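You operate a simulated robot arm through the tools that you are given. There is no shell and no other tool. Be economical: measure what you need, move in short steps, check, and stop when the job is done.

You are at the controls of a simulated two-armed robot. One attempt, no reset.

## Task
Put the yellow rod from the top of the middle bench on the top of the fittings box. Then fetch the grey cup and set it on the top of the grey slab. Then close the left sink door. Then shut the slotted white door. Then push the tall white door shut. Then close the machine drawer. Then take the green pad from the shelf under the long bench and leave it on the dusty air filter. Then open the fourth drawer from the top, put the blue mirror from the shelf under the long bench in the inside of the fourth drawer from the top, then shut the drawer. Then take the salt block from the shelf under the long bench and leave it on the low shelf of the trolley. Do these in the order given. Set down upright: yellow rod.

The check looks at the end state, three seconds after you hand in, the way a careful person would. Anything else that was tipped, shoved, dropped, spilled or broken makes it a failure.

## Robot
Two 7-joint arms with two-finger grippers on one trunk, on a base that drives. Base frame: it is fixed to the floor where the robot stands at the start and does not move with it; the origin is under the middle of the robot, x ahead of it, y to its left, z up; the surface under the hand at the start is at about z = 0.915. Readings come in m, rad, newtons and seconds.
The left shoulder is at the start at [0.045, 0.164, 1.104], the right one opposite. With the tool pointing down near the work surface each hand reaches from about 0.28 to 0.74 m from the robot's upright axis, wherever it stands, measured 20 degrees to its own side. Places, roughly: blue mirror (17x3x3 cm) [-2.7, -0.3, 0.5]; dusty air filter (10x12x2 cm) [-2.8, -0.1, 0.5]; fourth drawer [-2.2, 2.3, 0.3]; green pad (7x5x3 cm) [-2.7, -0.2, 0.5]; grey cup (6x6x5 cm) [0.4, 0.5, 0.6]; inside of the fourth drawer [-2.2, 2.4, 0.3]; left sink door [-2.5, 0.7, 0.5]; low shelf of the trolley [0.6, -0.6, 0.4]; machine drawer [-2.9, 0.4, 1.5]; salt block (2x2x2 cm) [-2.8, -0.4, 0.5]; slotted white door [-2.7, 0.7, 1.8]; tall white door [-2.7, 1.3, 1.8]; top of the fittings box (12x12 cm) [0.54, 0.12, 0.56]; top of the grey slab (15x26 cm) [0.44, 0.98, 0.92]; yellow rod (2x2x14 cm) [0.5, 0, 1]. Payload 2.45 kg a hand.
The tool frame of a hand sits at the grasp point between the pads (the TCP): z along the fingers, y along the line on which they close. The tips reach 0.026 m beyond it. The gripper opens to 0.096 m. The gripper's body begins 0.069 m behind the TCP.
Orientation is that of the tool frame in the base frame, as a unit quaternion [x, y, z, w]. With the fingers straight down and closing along the base's y, the tool's x points along the base's -x, its y along +y and its z along -z.

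## Interface
- The arms move only by the tool drive_tool. It takes "left_steps", "right_steps" or both (then of equal length, played together; a hand with none holds still); each is a list of rows, each an object of numbers (a shift or turn left out is 0, a gripper value left out holds the last): "dx", "dy", "dz": the shift along the tool's x, y, z in cm; "ax", "ay", "az": the turn, a rotation vector about the tool's x, y, z in rad; "jaw": the gripper command, from -1 (shut) to 1 (fully open), values between in proportion. In form: [{"dx": .., "dy": .., "dz": .., "ax": .., "ay": .., "az": .., "jaw": ..}, ...]. A call has 1 to 12 rows; each row is the pose to reach, as a shift and turn from the pose commanded when the call began, along the tool's axes at that moment. A row lasts 0.2 s, in which the tool goes at most 0.05 m and 0.15 rad; a call with a longer step from one row to the next is refused whole, and so is a gripper value outside its range. Where a pose cannot be reached the arm comes as near as it can. A force on the tool above 40 N (or 10 N above the force at the start of the call, whichever is more), or a blocked arm, ends the call early, and 0.2 s more pass. The fingers move at their own pace and stop on an object; they squeeze with about 25 N. The grip force told is the motor's: it shows also when the fingers shut on nothing. Time passes only in rows, and 0.2 s behind the last, so rows that repeat a pose let the fingers close. It gives the time, the measured TCP pose, the force on the tool (base axes), the opening and the grip force at its end, in the units of the frame above (readings bear some noise), with the torque about the TCP (base axes, N m) and any sound that the robot's microphone picked up.
- Cameras (640 x 400 px; columns grow to the right, rows downward): "scene" is now at [0.1152, 0.0395, 1.576]; the picture's right is [0.47, -0.88, 0.00], its down [-0.71, -0.37, -0.60] and it looks along [0.53, 0.28, -0.80] (base axes); focal length 215 px, centre (320, 200). "left" rides on the left gripper at [0.082, -0.003, -0.098] in its tool frame; the picture's right is [0.04, 1.00, 0.00], its down [-0.73, 0.03, -0.68] and it looks along [-0.68, 0.03, 0.73] (tool axes); focal length 256 px, centre (320, 200). "right" rides on the right gripper at [0.082, 0.003, -0.098] in its tool frame; the picture's right is [-0.04, 1.00, 0.00], its down [-0.73, -0.03, -0.68] and it looks along [-0.68, -0.03, 0.73] (tool axes); focal length 256 px, centre (320, 200). There is no depth. A picture from a camera that has moved, and an enlarged one, comes with that camera's place and axes in the base frame and with its lens.
- get_image(camera): a new picture of that camera. The clock stands still meanwhile.
- raise_lower(by): slides the trunk up (or, below 0, down) by that many m; the arms and the scene camera ride with it, the base frame stays. It gives what a move gives, with no picture.
- steer(legs): drives the robot by 1 to 6 legs, each [ahead, left, turn to the left] in m, m and rad, along the robot's own axes; the way and the turn of a leg run together, so that a leg with both is an arc; at most 1.5 m and 3.142 rad a leg. The arms and the cameras ride along, it lands a little off, and it stops where it bumps. It gives what a move gives.
- aim_head(pan, tilt): turns the head with the scene camera to pan (to the left, within 2.094 rad either way) and tilt (down, from -0.506 to 1.204), counted from straight ahead of the robot. It gives what a move gives.
- inspect(camera, box): a new picture of the part [left, top, right, bottom] of that camera's present view, enlarged. The clock stands still meanwhile.
- finish_job(): hands the job in; it is judged then, once.

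Go step by step. Nothing tells you exact positions but the pictures and the camera data: compare them with the known pose of the tool, close in by small moves and look again before you grip or let go. The budget is 483 turns and 238 pictures, counting those below and the enlarged ones. Unless the task says otherwise, let go and move clear before handing in, and close with one line.

The tools are called after "Call:" by a JSON object that holds its "name" and its "arguments". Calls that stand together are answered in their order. drive_tool: Moves the arms, as the interface text tells. Its arguments: {"type":"object","properties":{"left_steps":{"type":"array","items":{"type":"object","properties":{"dx":{"type":"number"},"dy":{"type":"number"},"dz":{"type":"number"},"ax":{"type":"number"},"ay":{"type":"number"},"az":{"type":"number"},"jaw":{"type":"number"}}}},"right_steps":{"type":"array","items":{"type":"object","properties":{"dx":{"type":"number"},"dy":{"type":"number"},"dz":{"type":"number"},"ax":{"type":"number"},"ay":{"type":"number"},"az":{"type":"number"},"jaw":{"type":"number"}}}}},"required":[]} The other tools are called the same way: raise_lower (by) slides the trunk up or down; steer (legs) drives the base; aim_head (pan, tilt) turns the head that bears the scene camera; get_image (camera) takes a picture; inspect (camera, box) takes an enlarged picture of a part of a camera's view; finish_job () hands the job in.

At the start:

```text
time: 0.0
left_position: [0.4397, 0.4685, 1.2488]
left_orientation: [0.001, 1.0, 0.0, 0.0]
left_wrist_force: [0.2, 0.0, -1.3]
left_torque: [-0.02, -0.02, -0.02]
left_gripper_width: 0.0962
left_finger_force: 0.2
right_position: [0.4518, 0.0078, 1.1969]
right_orientation: [0.0, 1.0, 0.001, -0.001]
right_wrist_force: [1.2, 0.8, 0.2]
right_torque: [0.01, 0.03, 0.03]
right_gripper_width: 0.0959
right_finger_force: 0.0
trunk travel left (down, up): [-0.275, 0.292]
robot x, y, heading: [-0.0009, -0.0004, -0.001]
head pan, tilt: [0.487, 0.923]
```

scene: 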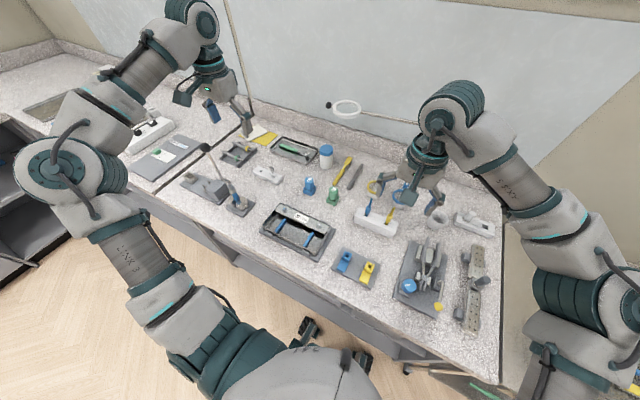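
right: 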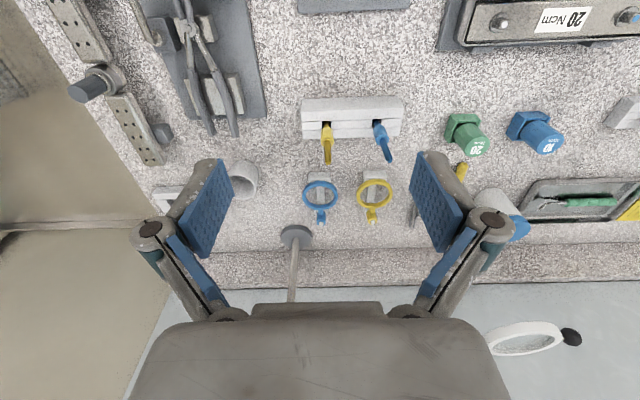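
left: 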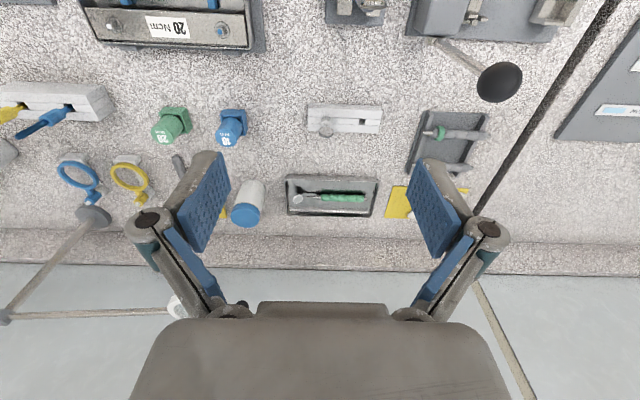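

I see the bench with a white holder bearing a blue and a yellow rod near the right hand. I'll look closer at it before moving.

Call:
{"name": "inspect", "arguments": {"camera": "right", "box": [270, 70, 430, 170]}}

Call:
{"name": "inspect", "arguments": {"camera": "scene", "box": [320, 140, 480, 240]}}

```text
4.00 times, centred on (350, 120) of right
camera zoom: at [0.3711, 0.0128, 1.2962], right [0.04, 1.0, 0.0], down [0.73, -0.03, 0.68], along [0.68, -0.03, -0.74], focal length 1024 px, centre (200, 520)
```

zoom: 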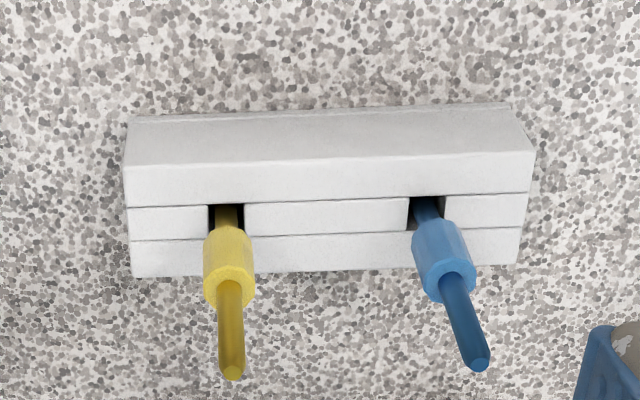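

```text
4.00 times, centred on (400, 190) of scene
camera zoom: at [0.1152, 0.0395, 1.576], right [0.47, -0.88, 0.0], down [-0.71, -0.37, -0.6], along [0.53, 0.28, -0.8], focal length 861 px, centre (0, 240)
```

zoom: 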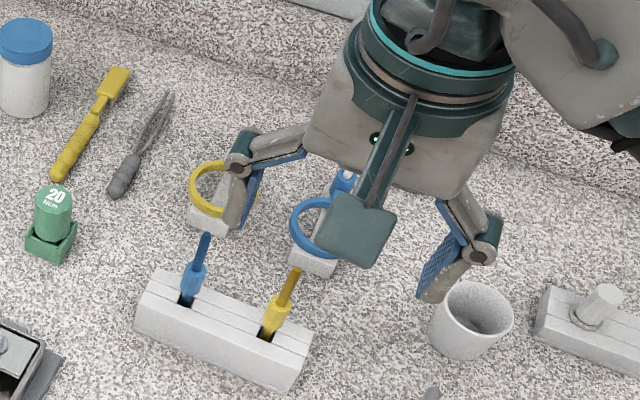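

The yellow rod stands upright in a rack at about (0.533, 0.016), top near z 1.06, with its collar at z 0.97–1.01. The box and cup are below the bench top, so I'll back off and look under it.

Call:
{"name": "steer", "arguments": {"legs": [[-0.8, 0, 0]]}}

Call:
{"name": "aim_head", "arguments": {"pan": 0.2, "tilt": 0.75}}

Call:
{"name": "get_image", "arguments": {"camera": "scene"}}

```text
time: 4.3
left_position: [-0.3559, 0.4666, 1.2521]
left_orientation: [0.002, 1.0, 0.0, 0.0]
left_wrist_force: [-0.1, -0.1, 0.2]
left_torque: [-0.03, -0.02, 0.0]
left_gripper_width: 0.0961
left_finger_force: 0.1
right_position: [-0.3472, 0.0059, 1.1989]
right_orientation: [0.004, 1.0, 0.002, 0.001]
right_wrist_force: [0.4, 0.7, 0.0]
right_torque: [-0.02, 0.01, 0.03]
right_gripper_width: 0.0959
right_finger_force: 0.2
trunk travel left (down, up): [-0.275, 0.292]
robot x, y, heading: [-0.7937, 0.0038, -0.003]
head pan, tilt: [0.487, 0.923]
```

```text
time: 5.1
left_position: [-0.361, 0.4648, 1.2543]
left_orientation: [0.003, 1.0, 0.0, 0.004]
left_wrist_force: [-0.7, -0.6, 0.4]
left_torque: [0.01, -0.02, -0.01]
left_gripper_width: 0.0958
left_finger_force: 0.1
right_position: [-0.3527, 0.0038, 1.2022]
right_orientation: [0.004, 1.0, 0.001, 0.003]
right_wrist_force: [-0.4, 0.1, 0.5]
right_torque: [-0.03, 0.01, -0.01]
right_gripper_width: 0.0959
right_finger_force: 0.0
trunk travel left (down, up): [-0.275, 0.292]
robot x, y, heading: [-0.7958, 0.0021, -0.005]
head pan, tilt: [0.201, 0.75]
```

```text
232 pictures are left
camera scene: at [-0.6667, 0.0225, 1.5897], right [0.19, -0.98, 0.0], down [-0.67, -0.13, -0.73], along [0.71, 0.14, -0.69], focal length 215 px, centre (320, 200)
```

scene: 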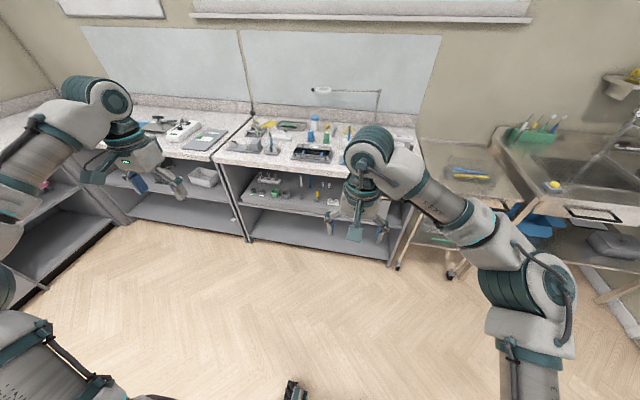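

The bench has an open shelf below with many items. I'll lower the trunk and zoom in.

Call:
{"name": "raise_lower", "arguments": {"by": -0.26}}

Call:
{"name": "aim_head", "arguments": {"pan": 0.15, "tilt": 0.5}}

Call:
{"name": "inspect", "arguments": {"camera": "scene", "box": [160, 140, 400, 290]}}

```text
time: 7.7
left_position: [-0.3631, 0.4653, 0.9957]
left_orientation: [0.003, 1.0, 0.002, 0.004]
left_wrist_force: [0.1, -0.4, 0.0]
left_torque: [0.02, -0.06, -0.01]
left_gripper_width: 0.0958
left_finger_force: 0.0
right_position: [-0.3527, 0.0043, 0.942]
right_orientation: [0.003, 1.0, 0.003, 0.004]
right_wrist_force: [-0.2, 0.4, -0.3]
right_torque: [-0.03, -0.01, -0.02]
right_gripper_width: 0.096
right_finger_force: 0.1
trunk travel left (down, up): [-0.015, 0.552]
robot x, y, heading: [-0.7969, 0.0012, -0.005]
head pan, tilt: [0.201, 0.75]
```

```text
time: 8.5
left_position: [-0.3608, 0.4654, 0.9941]
left_orientation: [0.003, 1.0, 0.001, 0.003]
left_wrist_force: [0.3, -0.2, -1.2]
left_torque: [0.01, 0.02, -0.01]
left_gripper_width: 0.096
left_finger_force: 0.1
right_position: [-0.3527, 0.0045, 0.9399]
right_orientation: [0.003, 1.0, 0.002, 0.003]
right_wrist_force: [0.0, 0.3, 0.2]
right_torque: [-0.01, -0.02, 0.0]
right_gripper_width: 0.0957
right_finger_force: 0.0
trunk travel left (down, up): [-0.015, 0.552]
robot x, y, heading: [-0.7936, 0.0028, -0.005]
head pan, tilt: [0.15, 0.499]
```

```text
2.67 times, centred on (280, 215) of scene
camera zoom: at [-0.3818, 0.0177, 1.2967], right [0.14, -0.99, 0.0], down [-0.48, -0.07, -0.87], along [0.87, 0.13, -0.49], focal length 574 px, centre (427, 160)
```

zoom: 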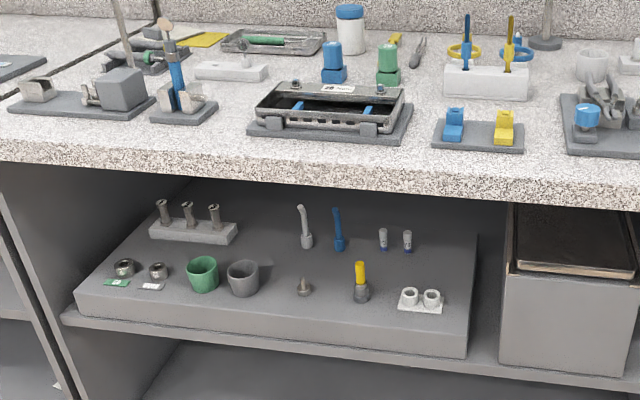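

The "fittings box" is the flat grey platform on the shelf; the free spot at (0.54, 0.12) lies to the right of the small tubes. I'll raise the trunk, and pitch the right hand to 20° below horizontal so I can carry the rod upright under the bench.

Call:
{"name": "raise_lower", "arguments": {"by": 0.2}}

Call:
{"name": "drive_tool", "arguments": {"right_steps": [{"ay": -0.136}, {"ay": -0.272}, {"ay": -0.408}, {"ay": -0.544}, {"ay": -0.68}, {"ay": -0.816}, {"ay": -0.952}, {"ay": -1.088}, {"ay": -1.222}, {"ay": -1.222}]}}

Call:
{"name": "get_image", "arguments": {"camera": "right"}}

Call:
{"name": "get_image", "arguments": {"camera": "scene"}}

```text
time: 10.7
left_position: [-0.3615, 0.4657, 1.1934]
left_orientation: [0.003, 1.0, 0.001, 0.002]
left_wrist_force: [-0.2, 0.0, -1.0]
left_torque: [0.02, 0.04, 0.02]
left_gripper_width: 0.0959
left_finger_force: 0.1
right_position: [-0.3514, 0.0052, 1.1399]
right_orientation: [0.003, 1.0, 0.002, 0.002]
right_wrist_force: [0.1, -0.2, -0.4]
right_torque: [-0.03, 0.03, 0.01]
right_gripper_width: 0.0961
right_finger_force: 0.0
trunk travel left (down, up): [-0.215, 0.352]
robot x, y, heading: [-0.7956, 0.0005, -0.006]
head pan, tilt: [0.15, 0.499]
```

```text
time: 12.9
left_position: [-0.3612, 0.4648, 1.1943]
left_orientation: [0.003, 1.0, 0.001, 0.002]
left_wrist_force: [0.5, -0.7, 0.5]
left_torque: [0.01, 0.0, 0.01]
left_gripper_width: 0.096
left_finger_force: 0.1
right_position: [-0.351, 0.0053, 1.1405]
right_orientation: [0.005, 0.817, -0.001, 0.576]
right_wrist_force: [0.6, -0.3, 0.0]
right_torque: [-0.03, 0.0, 0.0]
right_gripper_width: 0.0962
right_finger_force: 0.1
trunk travel left (down, up): [-0.215, 0.352]
robot x, y, heading: [-0.7985, -0.0, -0.003]
head pan, tilt: [0.15, 0.499]
```

```text
230 pictures are left
camera right: at [-0.4715, 0.0103, 1.0975], right [0.02, 1.0, 0.04], down [-0.39, -0.03, 0.92], along [0.92, -0.04, 0.39], focal length 256 px, centre (320, 200)
```

right: 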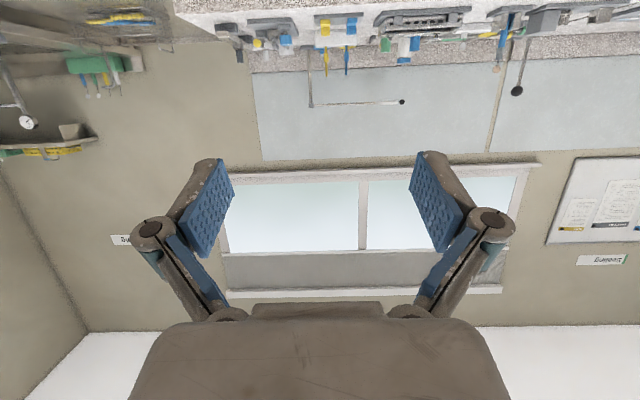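

```text
229 pictures are left
camera scene: at [-0.6129, 0.0192, 1.5489], right [0.14, -0.99, 0.0], down [-0.48, -0.07, -0.88], along [0.87, 0.13, -0.48], focal length 215 px, centre (320, 200)
```

scene: 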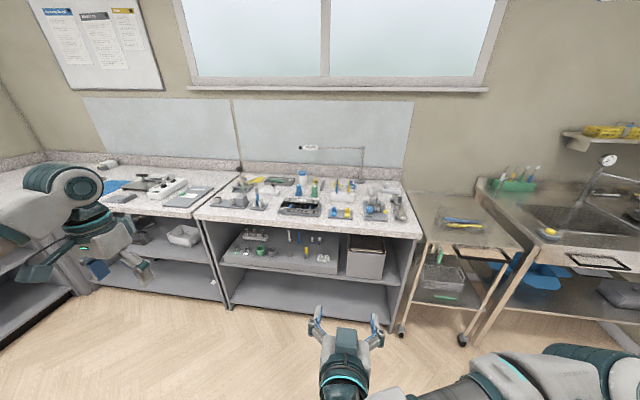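

The hand is pitched. I'll half-close the jaws, drive back toward the bench and extend.

Call:
{"name": "drive_tool", "arguments": {"right_steps": [{"jaw": 0.0}, {"jaw": 0.0}]}}

Call:
{"name": "steer", "arguments": {"legs": [[0.78, 0, 0]]}}

Call:
{"name": "get_image", "arguments": {"camera": "right"}}

Call:
{"name": "aim_head", "arguments": {"pan": 0.0, "tilt": 0.9}}

Call:
{"name": "get_image", "arguments": {"camera": "scene"}}

```text
time: 13.5
left_position: [-0.3612, 0.4652, 1.1935]
left_orientation: [0.003, 1.0, 0.001, 0.003]
left_wrist_force: [0.3, -0.5, 0.0]
left_torque: [0.01, 0.04, -0.01]
left_gripper_width: 0.0958
left_finger_force: 0.2
right_position: [-0.3525, 0.0035, 1.1408]
right_orientation: [0.004, 0.818, 0.0, 0.576]
right_wrist_force: [0.2, 0.4, -0.5]
right_torque: [-0.01, 0.0, 0.01]
right_gripper_width: 0.0478
right_finger_force: 0.1
trunk travel left (down, up): [-0.215, 0.352]
robot x, y, heading: [-0.7992, 0.0031, -0.004]
head pan, tilt: [0.15, 0.499]
```

```text
time: 17.7
left_position: [0.4152, 0.4653, 1.1953]
left_orientation: [0.0, 1.0, 0.002, 0.004]
left_wrist_force: [-0.2, -0.1, 0.0]
left_torque: [0.03, 0.02, 0.02]
left_gripper_width: 0.0961
left_finger_force: 0.0
right_position: [0.4283, 0.0047, 1.1417]
right_orientation: [0.002, 0.818, 0.001, 0.575]
right_wrist_force: [0.5, 0.2, 0.7]
right_torque: [-0.01, -0.02, 0.01]
right_gripper_width: 0.0477
right_finger_force: 0.1
trunk travel left (down, up): [-0.215, 0.352]
robot x, y, heading: [-0.017, -0.0007, -0.002]
head pan, tilt: [0.15, 0.499]
```

```text
228 pictures are left
camera right: at [0.3081, 0.0098, 1.0977], right [0.02, 1.0, 0.04], down [-0.39, -0.03, 0.92], along [0.92, -0.03, 0.39], focal length 256 px, centre (320, 200)
```

right: 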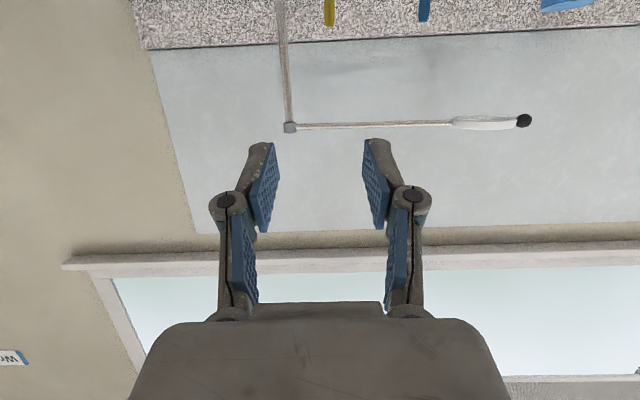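

```text
time: 18.5
left_position: [0.4137, 0.4638, 1.1953]
left_orientation: [0.0, 1.0, 0.001, 0.005]
left_wrist_force: [0.1, 0.0, 0.5]
left_torque: [-0.01, -0.01, -0.02]
left_gripper_width: 0.0961
left_finger_force: 0.0
right_position: [0.4248, 0.0032, 1.1434]
right_orientation: [0.002, 0.816, 0.002, 0.578]
right_wrist_force: [-0.2, -0.5, 0.3]
right_torque: [0.0, -0.03, 0.02]
right_gripper_width: 0.0475
right_finger_force: 0.0
trunk travel left (down, up): [-0.215, 0.352]
robot x, y, heading: [-0.0179, 0.0004, 0.005]
head pan, tilt: [0.0, 0.901]
```

```text
227 pictures are left
camera scene: at [0.1517, 0.0042, 1.5152], right [0.0, -1.0, 0.0], down [-0.79, 0.0, -0.62], along [0.62, 0.0, -0.79], focal length 215 px, centre (320, 200)
```

scene: 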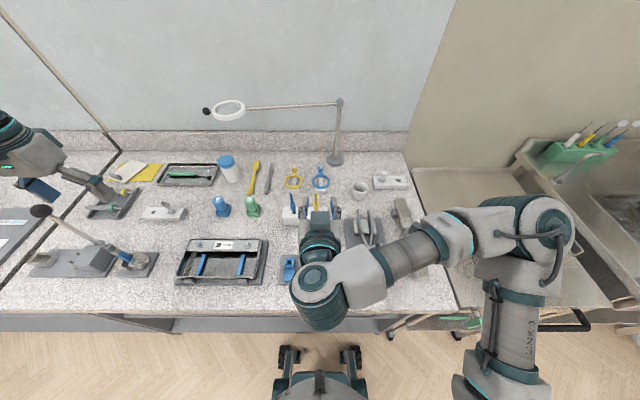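

The wrist folds nicely. I'll zoom in on the rod relative to the hand.

Call:
{"name": "inspect", "arguments": {"camera": "scene", "box": [260, 160, 380, 235]}}

Call:
{"name": "inspect", "arguments": {"camera": "right", "box": [280, 0, 440, 100]}}

```text
5.33 times, centred on (320, 198) of scene
camera zoom: at [0.1517, 0.0042, 1.5152], right [0.0, -1.0, 0.0], down [-0.79, 0.0, -0.62], along [0.62, 0.0, -0.79], focal length 1148 px, centre (320, 213)
```

zoom: 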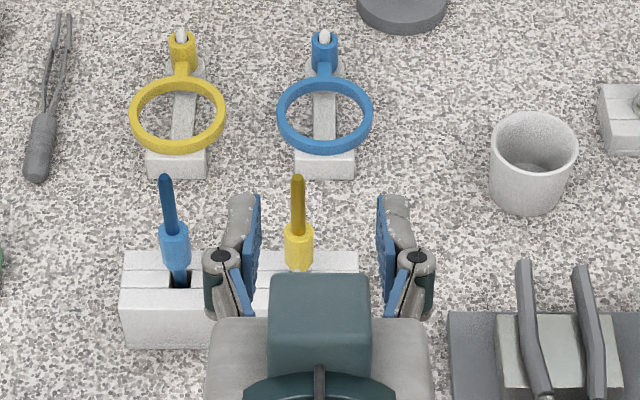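

```text
4.00 times, centred on (360, 50) of right
camera zoom: at [0.3048, 0.0082, 1.0989], right [0.02, 1.0, 0.04], down [-0.4, -0.03, 0.92], along [0.92, -0.03, 0.39], focal length 1024 px, centre (160, 800)
```

zoom: 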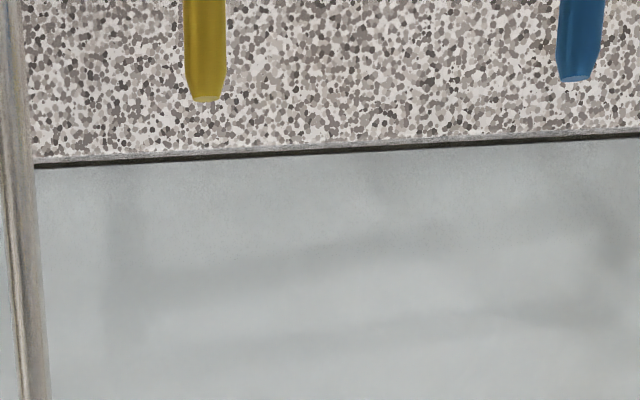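

Rod tip is at about (0.535, 0.015, 1.055). I'll go above it then partly down, and check.

Call:
{"name": "drive_tool", "arguments": {"right_steps": [{"dx": -1.2, "dy": 0.37, "dz": 3.41}, {"dx": -2.4, "dy": 0.75, "dz": 6.82}, {"dx": -3.62, "dy": 1.12, "dz": 10.23}, {"dx": -1.35, "dy": 1.12, "dz": 11.03}, {"dx": 0.9, "dy": 1.12, "dz": 11.83}, {"dx": 3.17, "dy": 1.12, "dz": 12.63}, {"dx": 3.17, "dy": 1.12, "dz": 12.63}]}}

Call:
{"name": "inspect", "arguments": {"camera": "scene", "box": [260, 160, 380, 235]}}

Call:
{"name": "get_image", "arguments": {"camera": "right"}}

```text
time: 20.1
left_position: [0.4116, 0.4649, 1.197]
left_orientation: [-0.001, 1.0, 0.002, 0.004]
left_wrist_force: [-0.9, 0.0, 0.2]
left_torque: [0.02, -0.03, 0.01]
left_gripper_width: 0.0962
left_finger_force: 0.0
right_position: [0.5331, 0.0157, 1.0689]
right_orientation: [0.002, 0.817, 0.002, 0.577]
right_wrist_force: [-0.3, 0.3, 0.0]
right_torque: [0.0, -0.01, 0.01]
right_gripper_width: 0.0481
right_finger_force: 0.0
trunk travel left (down, up): [-0.215, 0.352]
robot x, y, heading: [-0.0138, -0.002, -0.0]
head pan, tilt: [0.0, 0.901]
```

```text
5.33 times, centred on (320, 198) of scene
camera zoom: at [0.1521, 0.0043, 1.5152], right [0.0, -1.0, 0.0], down [-0.79, 0.0, -0.62], along [0.62, 0.0, -0.79], focal length 1148 px, centre (320, 213)
```

zoom: 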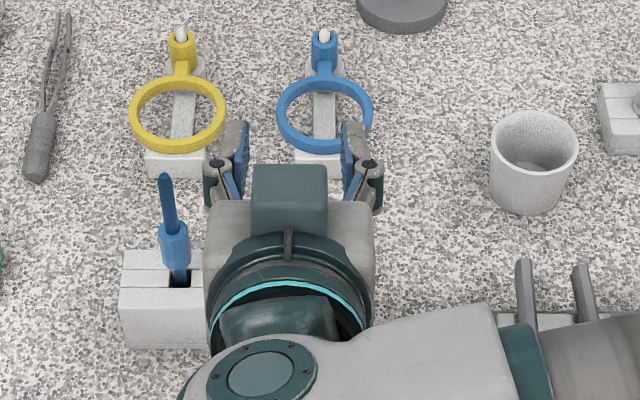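

```text
223 pictures are left
camera right: at [0.4131, 0.0206, 1.0261], right [0.02, 1.0, 0.04], down [-0.4, -0.03, 0.92], along [0.92, -0.03, 0.39], focal length 256 px, centre (320, 200)
```

right: 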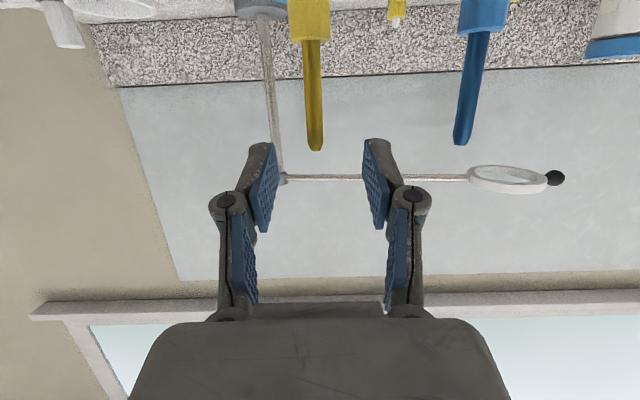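

The rod is centred between the fingers and just below them. I'll descend 3.8 cm and check.

Call:
{"name": "drive_tool", "arguments": {"right_steps": [{"dx": 1.2, "dz": 0.5}, {"dx": 2.4, "dz": 1.0}, {"dx": 3.5, "dz": 1.45}, {"dx": 3.5, "dz": 1.45}]}}

Call:
{"name": "get_image", "arguments": {"camera": "right"}}

```text
time: 21.1
left_position: [0.413, 0.4629, 1.1972]
left_orientation: [0.0, 1.0, 0.002, 0.005]
left_wrist_force: [0.1, 0.2, 0.6]
left_torque: [-0.04, 0.0, 0.01]
left_gripper_width: 0.0959
left_finger_force: 0.1
right_position: [0.5343, 0.0152, 1.0316]
right_orientation: [0.001, 0.816, 0.002, 0.578]
right_wrist_force: [1.1, 0.1, 0.6]
right_torque: [-0.01, 0.0, 0.03]
right_gripper_width: 0.0483
right_finger_force: 0.0
trunk travel left (down, up): [-0.215, 0.352]
robot x, y, heading: [-0.0147, 0.0048, -0.001]
head pan, tilt: [0.0, 0.901]
```

```text
222 pictures are left
camera right: at [0.4154, 0.0206, 0.9883], right [0.02, 1.0, 0.04], down [-0.4, -0.03, 0.92], along [0.92, -0.03, 0.39], focal length 256 px, centre (320, 200)
```

right: 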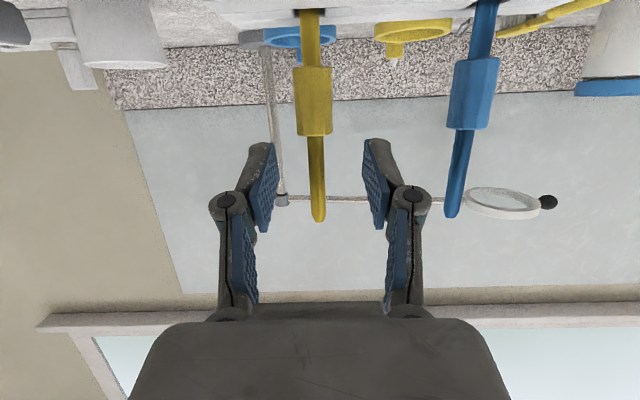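

The shaft is between the pads. I'll close, then lift 10 cm and look at the rod's lower end.

Call:
{"name": "drive_tool", "arguments": {"right_steps": [{"jaw": -1}, {"jaw": -1}, {"jaw": -1}, {"jaw": -1}]}}

Call:
{"name": "drive_tool", "arguments": {"right_steps": [{"dx": -0.94, "dz": -0.33}, {"dx": -2.36, "dz": -0.83}, {"dx": -4.7, "dz": -1.67}, {"dx": -7.5, "dz": -2.67}, {"dx": -10.4, "dz": -3.67}, {"dx": -13.2, "dz": -4.67}, {"dx": -13.2, "dz": -4.67}]}}

Call:
{"name": "get_image", "arguments": {"camera": "right"}}

Call:
{"name": "inspect", "arguments": {"camera": "scene", "box": [240, 140, 400, 240]}}

```text
time: 22.1
left_position: [0.4128, 0.4639, 1.1961]
left_orientation: [0.0, 1.0, 0.002, 0.005]
left_wrist_force: [-0.5, -0.2, -0.5]
left_torque: [-0.01, 0.01, 0.01]
left_gripper_width: 0.0958
left_finger_force: 0.0
right_position: [0.5356, 0.0154, 1.0318]
right_orientation: [0.002, 0.816, 0.002, 0.578]
right_wrist_force: [0.3, 0.2, -0.5]
right_torque: [-0.01, 0.01, 0.02]
right_gripper_width: 0.006
right_finger_force: 25.1
trunk travel left (down, up): [-0.215, 0.352]
robot x, y, heading: [-0.0165, -0.0021, 0.004]
head pan, tilt: [0.0, 0.901]
```

```text
time: 23.7
left_position: [0.4137, 0.4634, 1.1962]
left_orientation: [0.0, 1.0, 0.002, 0.004]
left_wrist_force: [0.2, -0.5, 0.6]
left_torque: [0.0, -0.01, 0.0]
left_gripper_width: 0.0961
left_finger_force: 0.1
right_position: [0.5357, 0.0139, 1.1719]
right_orientation: [0.003, 0.818, 0.001, 0.576]
right_wrist_force: [0.1, -0.6, -0.3]
right_torque: [-0.03, -0.02, -0.03]
right_gripper_width: 0.0063
right_finger_force: 24.9
trunk travel left (down, up): [-0.215, 0.352]
robot x, y, heading: [-0.0151, -0.0035, 0.002]
head pan, tilt: [0.0, 0.901]
```

```text
221 pictures are left
camera right: at [0.4157, 0.019, 1.1292], right [0.01, 1.0, 0.04], down [-0.39, -0.03, 0.92], along [0.92, -0.03, 0.39], focal length 256 px, centre (320, 200)
```

right: 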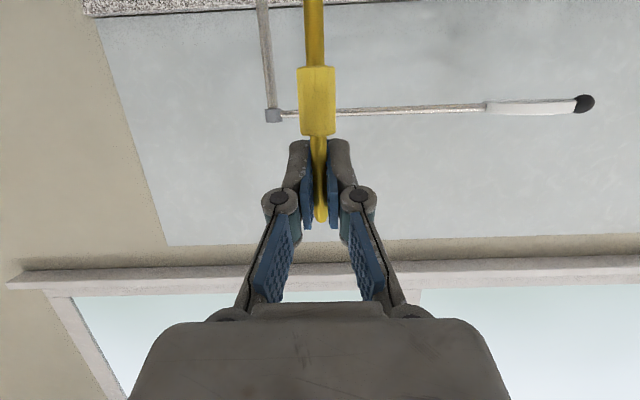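

```text
4.00 times, centred on (320, 190) of scene
camera zoom: at [0.153, 0.0044, 1.5149], right [0.0, -1.0, 0.0], down [-0.79, 0.0, -0.62], along [0.62, 0.0, -0.79], focal length 861 px, centre (320, 240)
```

zoom: 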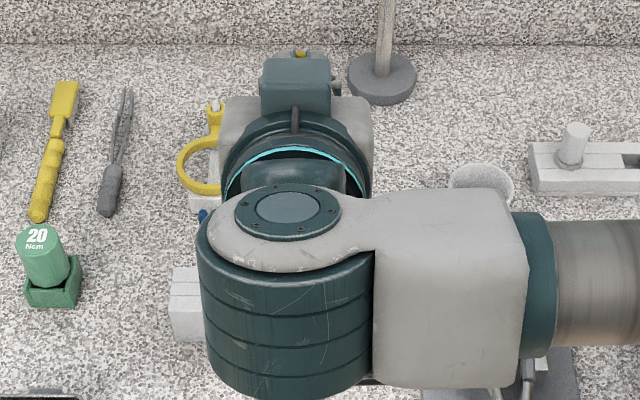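

The rod is held. I'll back away, shift left so the right shoulder lines up with the target spot, and lower the trunk so the arm can go in straight under the bench.

Call:
{"name": "steer", "arguments": {"legs": [[-0.85, 0, 0], [0, 0.28, 0]]}}

Call:
{"name": "raise_lower", "arguments": {"by": -0.2}}

Call:
{"name": "drive_tool", "arguments": {"right_steps": [{"dx": 2, "dy": -2, "dz": 3}, {"dx": 4, "dy": -4, "dz": 6}, {"dx": 5, "dy": -6, "dz": 9.5}, {"dx": 6, "dy": -8, "dz": 13}, {"dx": 7, "dy": -10, "dz": 17}, {"dx": 8, "dy": -12, "dz": 21}, {"dx": 9, "dy": -14, "dz": 25}, {"dx": 10.5, "dy": -16, "dz": 29}, {"dx": 12, "dy": -17.5, "dz": 33}, {"dx": 13.6, "dy": -17.5, "dz": 35.6}, {"dx": 13.6, "dy": -17.5, "dz": 35.6}]}}

Call:
{"name": "aim_head", "arguments": {"pan": -0.2, "tilt": 0.6}}

Call:
{"name": "get_image", "arguments": {"camera": "scene"}}

Call:
{"name": "get_image", "arguments": {"camera": "right"}}

```text
time: 29.8
left_position: [-0.4382, 0.7218, 1.2054]
left_orientation: [0.0, 1.0, 0.011, 0.006]
left_wrist_force: [0.6, -0.7, 0.2]
left_torque: [0.06, -0.02, -0.02]
left_gripper_width: 0.096
left_finger_force: 0.0
right_position: [-0.3155, 0.2725, 1.1732]
right_orientation: [0.009, 0.817, 0.009, 0.577]
right_wrist_force: [0.7, -0.9, -0.1]
right_torque: [0.02, 0.04, 0.04]
right_gripper_width: 0.0062
right_finger_force: 24.9
trunk travel left (down, up): [-0.215, 0.352]
robot x, y, heading: [-0.8662, 0.2759, 0.007]
head pan, tilt: [0.0, 0.901]
```

```text
time: 32.0
left_position: [-0.444, 0.7462, 0.9981]
left_orientation: [0.0, 1.0, 0.001, 0.007]
left_wrist_force: [-0.6, 1.4, 0.1]
left_torque: [-0.01, 0.01, -0.01]
left_gripper_width: 0.096
left_finger_force: 0.1
right_position: [-0.3204, 0.2974, 0.9764]
right_orientation: [0.001, 0.815, 0.001, 0.58]
right_wrist_force: [-0.3, -0.3, -1.3]
right_torque: [0.0, -0.01, -0.06]
right_gripper_width: 0.0062
right_finger_force: 24.8
trunk travel left (down, up): [-0.015, 0.552]
robot x, y, heading: [-0.8675, 0.2801, 0.001]
head pan, tilt: [0.0, 0.901]
```

```text
time: 34.4
left_position: [-0.4428, 0.7384, 1.0011]
left_orientation: [0.001, 1.0, 0.004, 0.007]
left_wrist_force: [-0.7, -0.1, 0.4]
left_torque: [-0.05, -0.01, -0.04]
left_gripper_width: 0.0959
left_finger_force: 0.0
right_position: [-0.0289, 0.1164, 0.7296]
right_orientation: [0.003, 0.816, 0.004, 0.578]
right_wrist_force: [-0.4, 0.4, 0.4]
right_torque: [0.0, 0.0, -0.03]
right_gripper_width: 0.0058
right_finger_force: 25.3
trunk travel left (down, up): [-0.015, 0.552]
robot x, y, heading: [-0.8693, 0.2813, -0.002]
head pan, tilt: [0.0, 0.901]
```

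```text
time: 35.2
left_position: [-0.4419, 0.7364, 0.9997]
left_orientation: [0.0, 1.0, 0.005, 0.006]
left_wrist_force: [0.0, 0.1, 0.5]
left_torque: [-0.01, 0.02, -0.03]
left_gripper_width: 0.0961
left_finger_force: 0.0
right_position: [-0.0291, 0.1156, 0.7272]
right_orientation: [0.004, 0.816, 0.004, 0.578]
right_wrist_force: [-1.2, 0.9, 0.4]
right_torque: [0.02, 0.0, -0.02]
right_gripper_width: 0.0062
right_finger_force: 25.1
trunk travel left (down, up): [-0.015, 0.552]
robot x, y, heading: [-0.8684, 0.2807, -0.004]
head pan, tilt: [-0.201, 0.6]
```

```text
219 pictures are left
camera scene: at [-0.4555, 0.2662, 1.2875], right [-0.2, -0.98, 0.0], down [-0.56, 0.11, -0.82], along [0.8, -0.16, -0.57], focal length 215 px, centre (320, 200)
```

scene: 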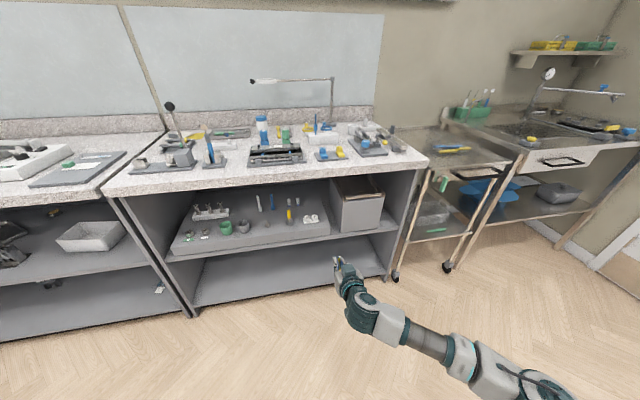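

```text
218 pictures are left
camera right: at [-0.1484, 0.1207, 0.6838], right [0.02, 1.0, 0.05], down [-0.4, -0.04, 0.92], along [0.92, -0.03, 0.4], focal length 256 px, centre (320, 200)
```

right: 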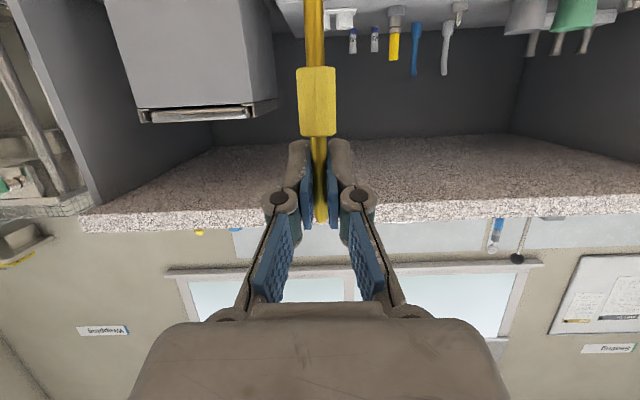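

The arm is extended straight and the underside of the bench is clear. I'll drive in most of the way.

Call:
{"name": "steer", "arguments": {"legs": [[0.45, 0, 0]]}}

Call:
{"name": "get_image", "arguments": {"camera": "right"}}

Call:
{"name": "aim_head", "arguments": {"pan": -0.25, "tilt": 0.8}}

Call:
{"name": "get_image", "arguments": {"camera": "scene"}}

```text
time: 37.9
left_position: [0.0071, 0.7361, 1.001]
left_orientation: [0.001, 1.0, 0.006, 0.006]
left_wrist_force: [-0.6, -0.8, 0.2]
left_torque: [0.01, 0.01, 0.0]
left_gripper_width: 0.0961
left_finger_force: 0.0
right_position: [0.4208, 0.1152, 0.7273]
right_orientation: [0.004, 0.816, 0.005, 0.578]
right_wrist_force: [0.4, -0.2, -1.9]
right_torque: [0.02, 0.03, -0.02]
right_gripper_width: 0.006
right_finger_force: 25.1
trunk travel left (down, up): [-0.015, 0.552]
robot x, y, heading: [-0.4194, 0.2794, 0.003]
head pan, tilt: [-0.201, 0.6]
```

```text
217 pictures are left
camera right: at [0.3014, 0.1201, 0.6832], right [0.01, 1.0, 0.05], down [-0.4, -0.04, 0.92], along [0.92, -0.03, 0.4], focal length 256 px, centre (320, 200)
```

right: 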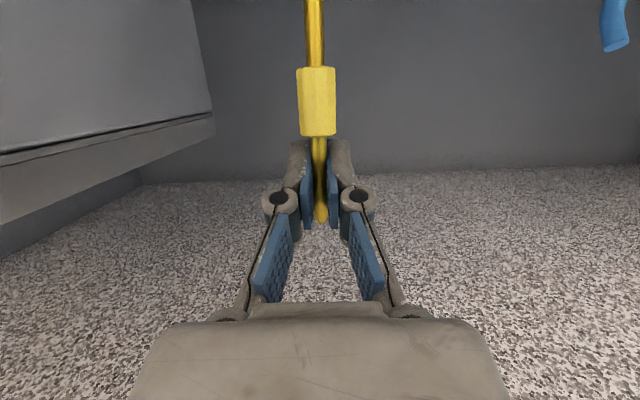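

```text
time: 38.6
left_position: [0.0009, 0.7359, 1.0047]
left_orientation: [0.001, 1.0, 0.006, 0.01]
left_wrist_force: [0.2, -0.5, 0.4]
left_torque: [-0.01, 0.01, -0.01]
left_gripper_width: 0.0959
left_finger_force: 0.1
right_position: [0.4168, 0.1153, 0.7335]
right_orientation: [0.003, 0.814, 0.006, 0.581]
right_wrist_force: [-0.3, 0.0, -0.6]
right_torque: [-0.03, 0.0, 0.03]
right_gripper_width: 0.0059
right_finger_force: 25.2
trunk travel left (down, up): [-0.015, 0.552]
robot x, y, heading: [-0.4191, 0.2794, 0.004]
head pan, tilt: [-0.25, 0.799]
```

```text
216 pictures are left
camera scene: at [-0.015, 0.263, 1.271], right [-0.25, -0.97, 0.0], down [-0.7, 0.17, -0.69], along [0.67, -0.17, -0.72], focal length 215 px, centre (320, 200)
```

scene: 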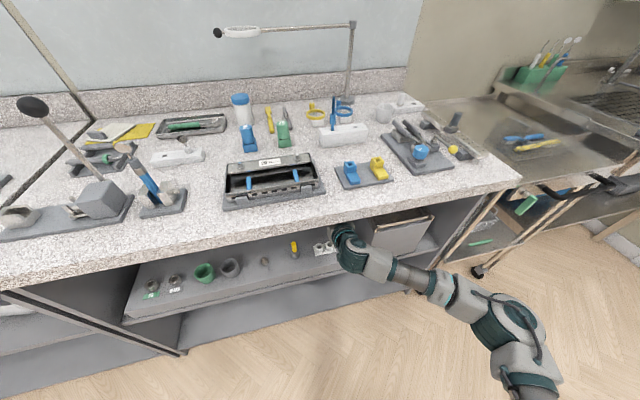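

Clearance looks fine. I'll drive the remaining 11.5 cm.

Call:
{"name": "steer", "arguments": {"legs": [[0.117, 0, 0]]}}

Call:
{"name": "get_image", "arguments": {"camera": "scene"}}

Call:
{"name": "get_image", "arguments": {"camera": "right"}}

```text
time: 39.9
left_position: [0.1198, 0.7368, 1.0035]
left_orientation: [0.001, 1.0, 0.005, 0.009]
left_wrist_force: [1.0, 1.1, -0.1]
left_torque: [0.01, 0.04, -0.03]
left_gripper_width: 0.096
left_finger_force: 0.1
right_position: [0.5367, 0.115, 0.7314]
right_orientation: [0.005, 0.814, 0.003, 0.581]
right_wrist_force: [0.0, 0.1, -0.7]
right_torque: [-0.01, -0.03, 0.01]
right_gripper_width: 0.0061
right_finger_force: 25.4
trunk travel left (down, up): [-0.015, 0.552]
robot x, y, heading: [-0.3002, 0.2835, 0.004]
head pan, tilt: [-0.25, 0.799]
```

```text
215 pictures are left
camera scene: at [0.1047, 0.2634, 1.2704], right [-0.24, -0.97, 0.0], down [-0.7, 0.17, -0.69], along [0.67, -0.17, -0.72], focal length 215 px, centre (320, 200)
```

scene: 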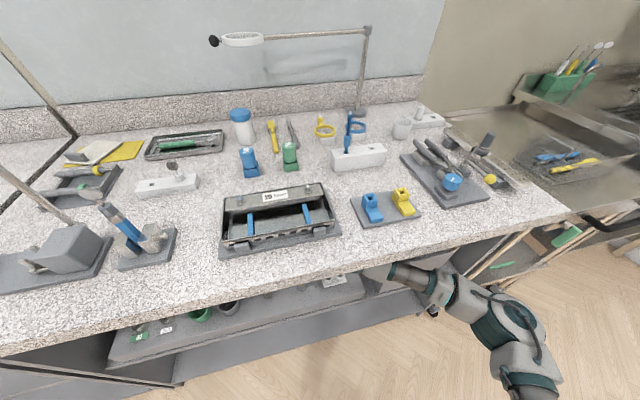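

```text
214 pictures are left
camera right: at [0.4164, 0.1206, 0.687], right [0.01, 1.0, 0.05], down [-0.4, -0.04, 0.91], along [0.92, -0.03, 0.4], focal length 256 px, centre (320, 200)
```

right: 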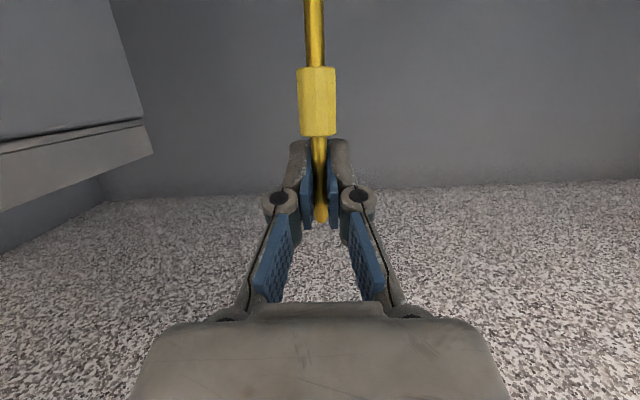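

I'm over the spot. I'll lower to just above the expected contact, then creep down to feel the box top.

Call:
{"name": "drive_tool", "arguments": {"right_steps": [{"dx": 1.42, "dz": 0.49, "ay": 0.007}, {"dx": 2.84, "dz": 0.98, "ay": 0.007}, {"dx": 4.07, "dz": 1.4, "ay": 0.007}, {"dx": 4.07, "dz": 1.4, "ay": 0.007}, {"dx": 4.07, "dz": 1.4, "ay": 0.007}]}}

Call:
{"name": "drive_tool", "arguments": {"right_steps": [{"dx": 0.19, "dz": 0.065}, {"dx": 0.38, "dz": 0.13}, {"dx": 0.57, "dz": 0.195}, {"dx": 0.76, "dz": 0.26}, {"dx": 0.95, "dz": 0.33}]}}

```text
time: 41.1
left_position: [0.1136, 0.7358, 1.0073]
left_orientation: [0.0, 1.0, 0.006, 0.012]
left_wrist_force: [-0.2, -0.3, -0.8]
left_torque: [0.01, 0.0, 0.03]
left_gripper_width: 0.0961
left_finger_force: 0.0
right_position: [0.5311, 0.1155, 0.6936]
right_orientation: [0.003, 0.815, 0.006, 0.58]
right_wrist_force: [0.0, 0.6, 0.0]
right_torque: [0.0, -0.02, 0.02]
right_gripper_width: 0.0059
right_finger_force: 25.5
trunk travel left (down, up): [-0.015, 0.552]
robot x, y, heading: [-0.2982, 0.2792, 0.004]
head pan, tilt: [-0.25, 0.799]
```

```text
time: 42.3
left_position: [0.1131, 0.7376, 1.0064]
left_orientation: [0.0, 1.0, 0.006, 0.012]
left_wrist_force: [0.7, -0.6, -0.3]
left_torque: [-0.02, 0.02, 0.01]
left_gripper_width: 0.0958
left_finger_force: 0.0
right_position: [0.5309, 0.1154, 0.6838]
right_orientation: [0.005, 0.814, 0.005, 0.58]
right_wrist_force: [0.0, -0.3, -1.0]
right_torque: [0.01, 0.04, -0.02]
right_gripper_width: 0.0061
right_finger_force: 24.8
trunk travel left (down, up): [-0.015, 0.552]
robot x, y, heading: [-0.3027, 0.2779, 0.002]
head pan, tilt: [-0.25, 0.799]
```

No contact yet. I'll bring the left hand's camera to bench height so I can watch the set-down from the side.

Call:
{"name": "drive_tool", "arguments": {"left_steps": [{"dx": -1, "dy": -1.7, "dz": 3.6, "az": 0.12}, {"dx": -2, "dy": -3.4, "dz": 7.2, "az": 0.24}, {"dx": -3, "dy": -5.1, "dz": 10.8, "az": 0.36}, {"dx": -4, "dy": -6.8, "dz": 14.4, "az": 0.48}, {"dx": -5, "dy": -8.5, "dz": 18.0, "az": 0.6}, {"dx": -6, "dy": -10.2, "dz": 21.6, "az": 0.72}, {"dx": -7, "dy": -11.9, "dz": 25.2, "az": 0.84}, {"dx": -8, "dy": -13.6, "dz": 28.6, "az": 0.95}, {"dx": -8, "dy": -13.6, "dz": 28.6, "az": 0.95}]}}

Call:
{"name": "drive_tool", "arguments": {"left_steps": [{"ay": -0.14}, {"ay": -0.28}, {"ay": -0.42}, {"ay": -0.56}, {"ay": -0.7}, {"ay": -0.8}, {"ay": -0.8}]}}

Call:
{"name": "get_image", "arguments": {"camera": "left"}}

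```text
time: 44.3
left_position: [0.1992, 0.6034, 0.7209]
left_orientation: [0.458, 0.889, 0.012, 0.008]
left_wrist_force: [-0.4, 0.0, -0.2]
left_torque: [0.01, 0.0, -0.01]
left_gripper_width: 0.0961
left_finger_force: 0.1
right_position: [0.5312, 0.1156, 0.6847]
right_orientation: [0.005, 0.815, 0.004, 0.579]
right_wrist_force: [-0.8, -0.4, 0.0]
right_torque: [0.01, 0.0, -0.01]
right_gripper_width: 0.006
right_finger_force: 24.5
trunk travel left (down, up): [-0.015, 0.552]
robot x, y, heading: [-0.3002, 0.2801, -0.0]
head pan, tilt: [-0.25, 0.799]
```

```text
time: 45.9
left_position: [0.1991, 0.6036, 0.7212]
left_orientation: [0.425, 0.815, -0.168, 0.355]
left_wrist_force: [-0.1, -0.5, -0.5]
left_torque: [0.01, 0.01, 0.01]
left_gripper_width: 0.0959
left_finger_force: 0.0
right_position: [0.5319, 0.1146, 0.6842]
right_orientation: [0.005, 0.814, 0.005, 0.58]
right_wrist_force: [0.2, 1.0, -0.2]
right_torque: [-0.03, 0.0, 0.02]
right_gripper_width: 0.0061
right_finger_force: 24.7
trunk travel left (down, up): [-0.015, 0.552]
robot x, y, heading: [-0.2997, 0.2766, 0.0]
head pan, tilt: [-0.25, 0.799]
```

```text
213 pictures are left
camera left: at [0.1232, 0.7039, 0.7304], right [0.8, 0.6, 0.0], down [0.01, -0.02, 1.0], along [0.6, -0.8, -0.02], focal length 256 px, centre (320, 200)
```

left: 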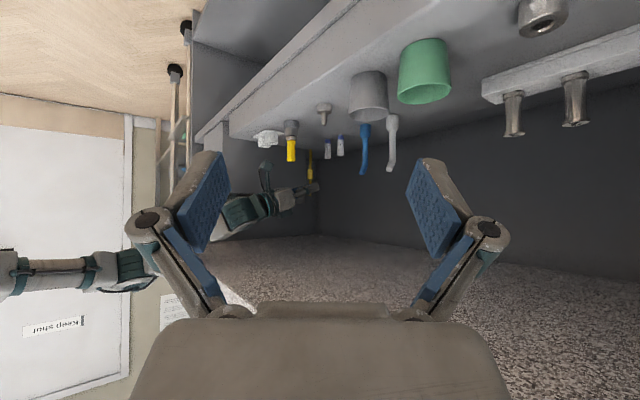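

The view is upside-down but useful: I can see the rod near (310, 165). Zooming there.

Call:
{"name": "inspect", "arguments": {"camera": "left", "box": [256, 115, 384, 195]}}

```text
5.00 times, centred on (320, 155) of left
camera zoom: at [0.1232, 0.7039, 0.7304], right [0.8, 0.6, 0.0], down [0.01, -0.02, 1.0], along [0.6, -0.8, -0.02], focal length 1280 px, centre (320, 425)
```

zoom: 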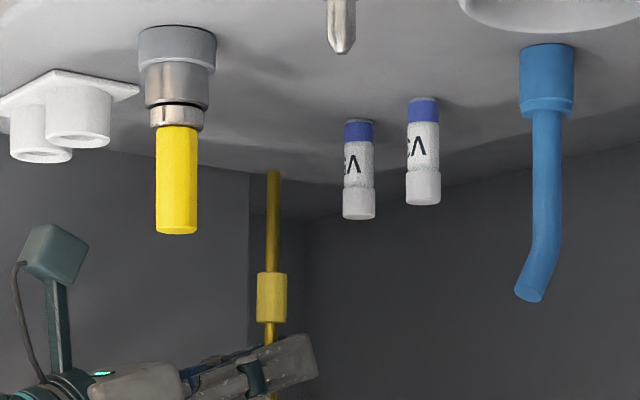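

The rod hangs straight with its foot about 1.2 cm above the box. Creep down further.

Call:
{"name": "drive_tool", "arguments": {"right_steps": [{"dx": 0.28, "dz": 0.1}, {"dx": 0.57, "dz": 0.195}, {"dx": 0.76, "dz": 0.26}, {"dx": 0.76, "dz": 0.26}]}}

Call:
{"name": "inspect", "arguments": {"camera": "left", "box": [272, 115, 336, 155]}}

```text
time: 46.9
left_position: [0.1991, 0.5948, 0.7227]
left_orientation: [0.429, 0.817, -0.164, 0.35]
left_wrist_force: [0.7, -0.4, -0.4]
left_torque: [0.02, -0.03, -0.01]
left_gripper_width: 0.0961
left_finger_force: 0.1
right_position: [0.5274, 0.1022, 0.6625]
right_orientation: [0.012, 0.819, 0.006, 0.573]
right_wrist_force: [2.6, 5.3, 15.4]
right_torque: [0.61, -0.41, 0.01]
right_gripper_width: 0.0071
right_finger_force: 25.4
trunk travel left (down, up): [-0.015, 0.552]
robot x, y, heading: [-0.2986, 0.2808, -0.0]
head pan, tilt: [-0.25, 0.799]
```

```text
10.00 times, centred on (304, 135) of left
camera zoom: at [0.1226, 0.6955, 0.7332], right [0.8, 0.6, 0.0], down [0.02, -0.03, 1.0], along [0.6, -0.8, -0.03], focal length 2560 px, centre (480, 850)
```

zoom: 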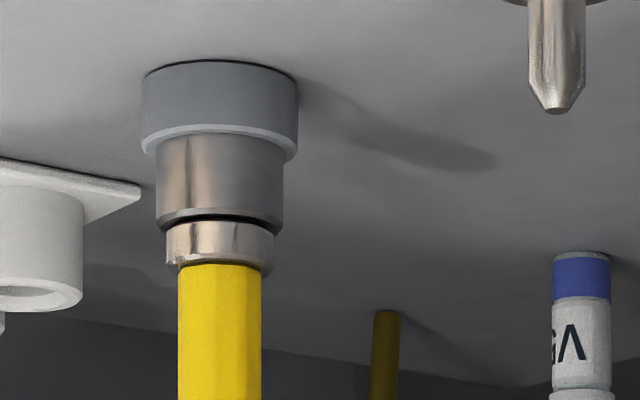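

Contact: 15 N up, and the hand shifted sideways a bit. I'll look at the rod before deciding.

Call:
{"name": "inspect", "arguments": {"camera": "left", "box": [256, 115, 384, 195]}}

Call:
{"name": "drive_tool", "arguments": {"right_steps": [{"dx": 0.0}, {"dx": 0.0}]}}

```text
5.00 times, centred on (320, 155) of left
camera zoom: at [0.1226, 0.6955, 0.7332], right [0.8, 0.6, 0.0], down [0.02, -0.03, 1.0], along [0.6, -0.8, -0.03], focal length 1280 px, centre (320, 425)
```

zoom: 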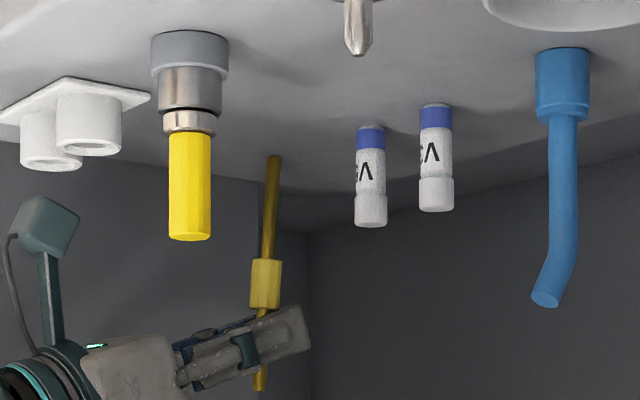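

```text
time: 47.5
left_position: [0.1997, 0.5951, 0.7255]
left_orientation: [0.428, 0.817, -0.163, 0.351]
left_wrist_force: [0.4, 1.0, -0.3]
left_torque: [0.0, 0.0, -0.01]
left_gripper_width: 0.0957
left_finger_force: 0.1
right_position: [0.5274, 0.1022, 0.6631]
right_orientation: [0.01, 0.82, 0.006, 0.572]
right_wrist_force: [1.7, -0.7, 5.8]
right_torque: [-0.01, -0.3, -0.01]
right_gripper_width: 0.0059
right_finger_force: 24.9
trunk travel left (down, up): [-0.015, 0.552]
robot x, y, heading: [-0.3006, 0.2808, 0.002]
head pan, tilt: [-0.25, 0.799]
```

The rod leans a little after the press. I'll lift 1 cm and re-check the pose.

Call:
{"name": "drive_tool", "arguments": {"right_steps": [{"dx": -0.5, "dz": -0.17}, {"dx": -1.0, "dz": -0.35}, {"dx": -1.0, "dz": -0.35}, {"dx": -1.0, "dz": -0.35}]}}

Call:
{"name": "inspect", "arguments": {"camera": "left", "box": [256, 115, 384, 195]}}

Call:
{"name": "inspect", "arguments": {"camera": "right", "box": [240, 0, 400, 240]}}

```text
time: 48.5
left_position: [0.1998, 0.5997, 0.7224]
left_orientation: [0.427, 0.817, -0.165, 0.352]
left_wrist_force: [-0.5, 0.9, 0.7]
left_torque: [0.04, -0.01, 0.02]
left_gripper_width: 0.0959
left_finger_force: 0.0
right_position: [0.5253, 0.1144, 0.667]
right_orientation: [0.002, 0.823, 0.007, 0.568]
right_wrist_force: [0.7, 0.0, -0.4]
right_torque: [0.02, 0.0, 0.01]
right_gripper_width: 0.0059
right_finger_force: 25.2
trunk travel left (down, up): [-0.015, 0.552]
robot x, y, heading: [-0.3008, 0.2801, 0.007]
head pan, tilt: [-0.25, 0.799]
```

```text
5.00 times, centred on (320, 155) of left
camera zoom: at [0.1224, 0.7007, 0.7321], right [0.8, 0.6, 0.0], down [0.01, -0.02, 1.0], along [0.6, -0.8, -0.03], focal length 1280 px, centre (320, 425)
```

zoom: 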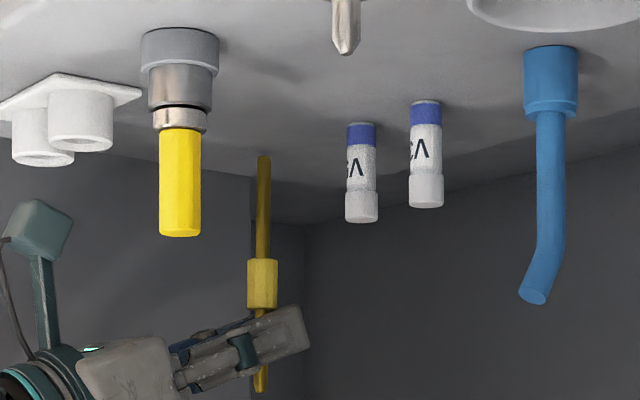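

```text
1.67 times, centred on (320, 120) of right
camera zoom: at [0.4038, 0.1187, 0.6261], right [0.01, 1.0, 0.05], down [-0.37, -0.04, 0.93], along [0.93, -0.03, 0.37], focal length 427 px, centre (320, 333)
```

zoom: 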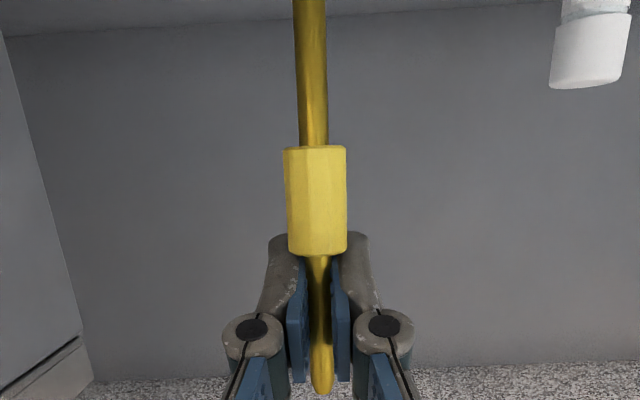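

Nearly vertical with a ~4 mm gap. I'll trim the roll slightly and creep down in 1 mm steps.

Call:
{"name": "drive_tool", "arguments": {"right_steps": [{"ax": 0.006, "az": -0.017}, {"dx": 0.1, "dz": 0.035, "ax": 0.006, "az": -0.017}, {"dx": 0.19, "dz": 0.065, "ax": 0.006, "az": -0.017}, {"dx": 0.19, "dz": 0.065, "ax": 0.006, "az": -0.017}]}}

Call:
{"name": "inspect", "arguments": {"camera": "left", "box": [256, 115, 384, 195]}}

```text
time: 49.5
left_position: [0.1999, 0.6047, 0.7207]
left_orientation: [0.425, 0.816, -0.168, 0.355]
left_wrist_force: [0.1, 0.2, 0.3]
left_torque: [-0.01, 0.0, 0.01]
left_gripper_width: 0.0959
left_finger_force: 0.1
right_position: [0.5298, 0.1222, 0.6802]
right_orientation: [-0.004, 0.817, -0.002, 0.576]
right_wrist_force: [0.0, 0.2, -0.1]
right_torque: [0.04, 0.0, 0.01]
right_gripper_width: 0.0061
right_finger_force: 25.1
trunk travel left (down, up): [-0.015, 0.552]
robot x, y, heading: [-0.3001, 0.2789, 0.003]
head pan, tilt: [-0.25, 0.799]
```

```text
5.00 times, centred on (320, 155) of left
camera zoom: at [0.1226, 0.7065, 0.7302], right [0.8, 0.6, 0.0], down [0.01, -0.01, 1.0], along [0.6, -0.8, -0.02], focal length 1280 px, centre (320, 425)
```

zoom: 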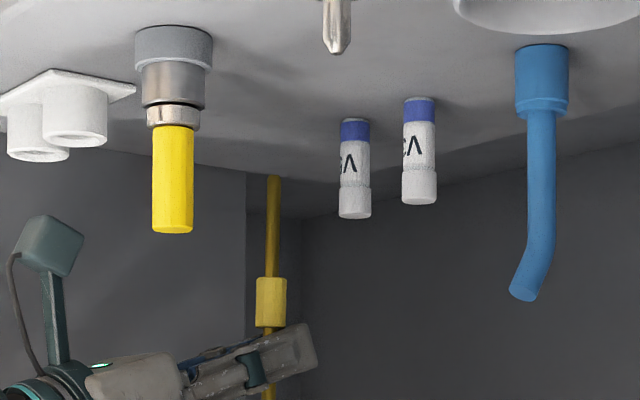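

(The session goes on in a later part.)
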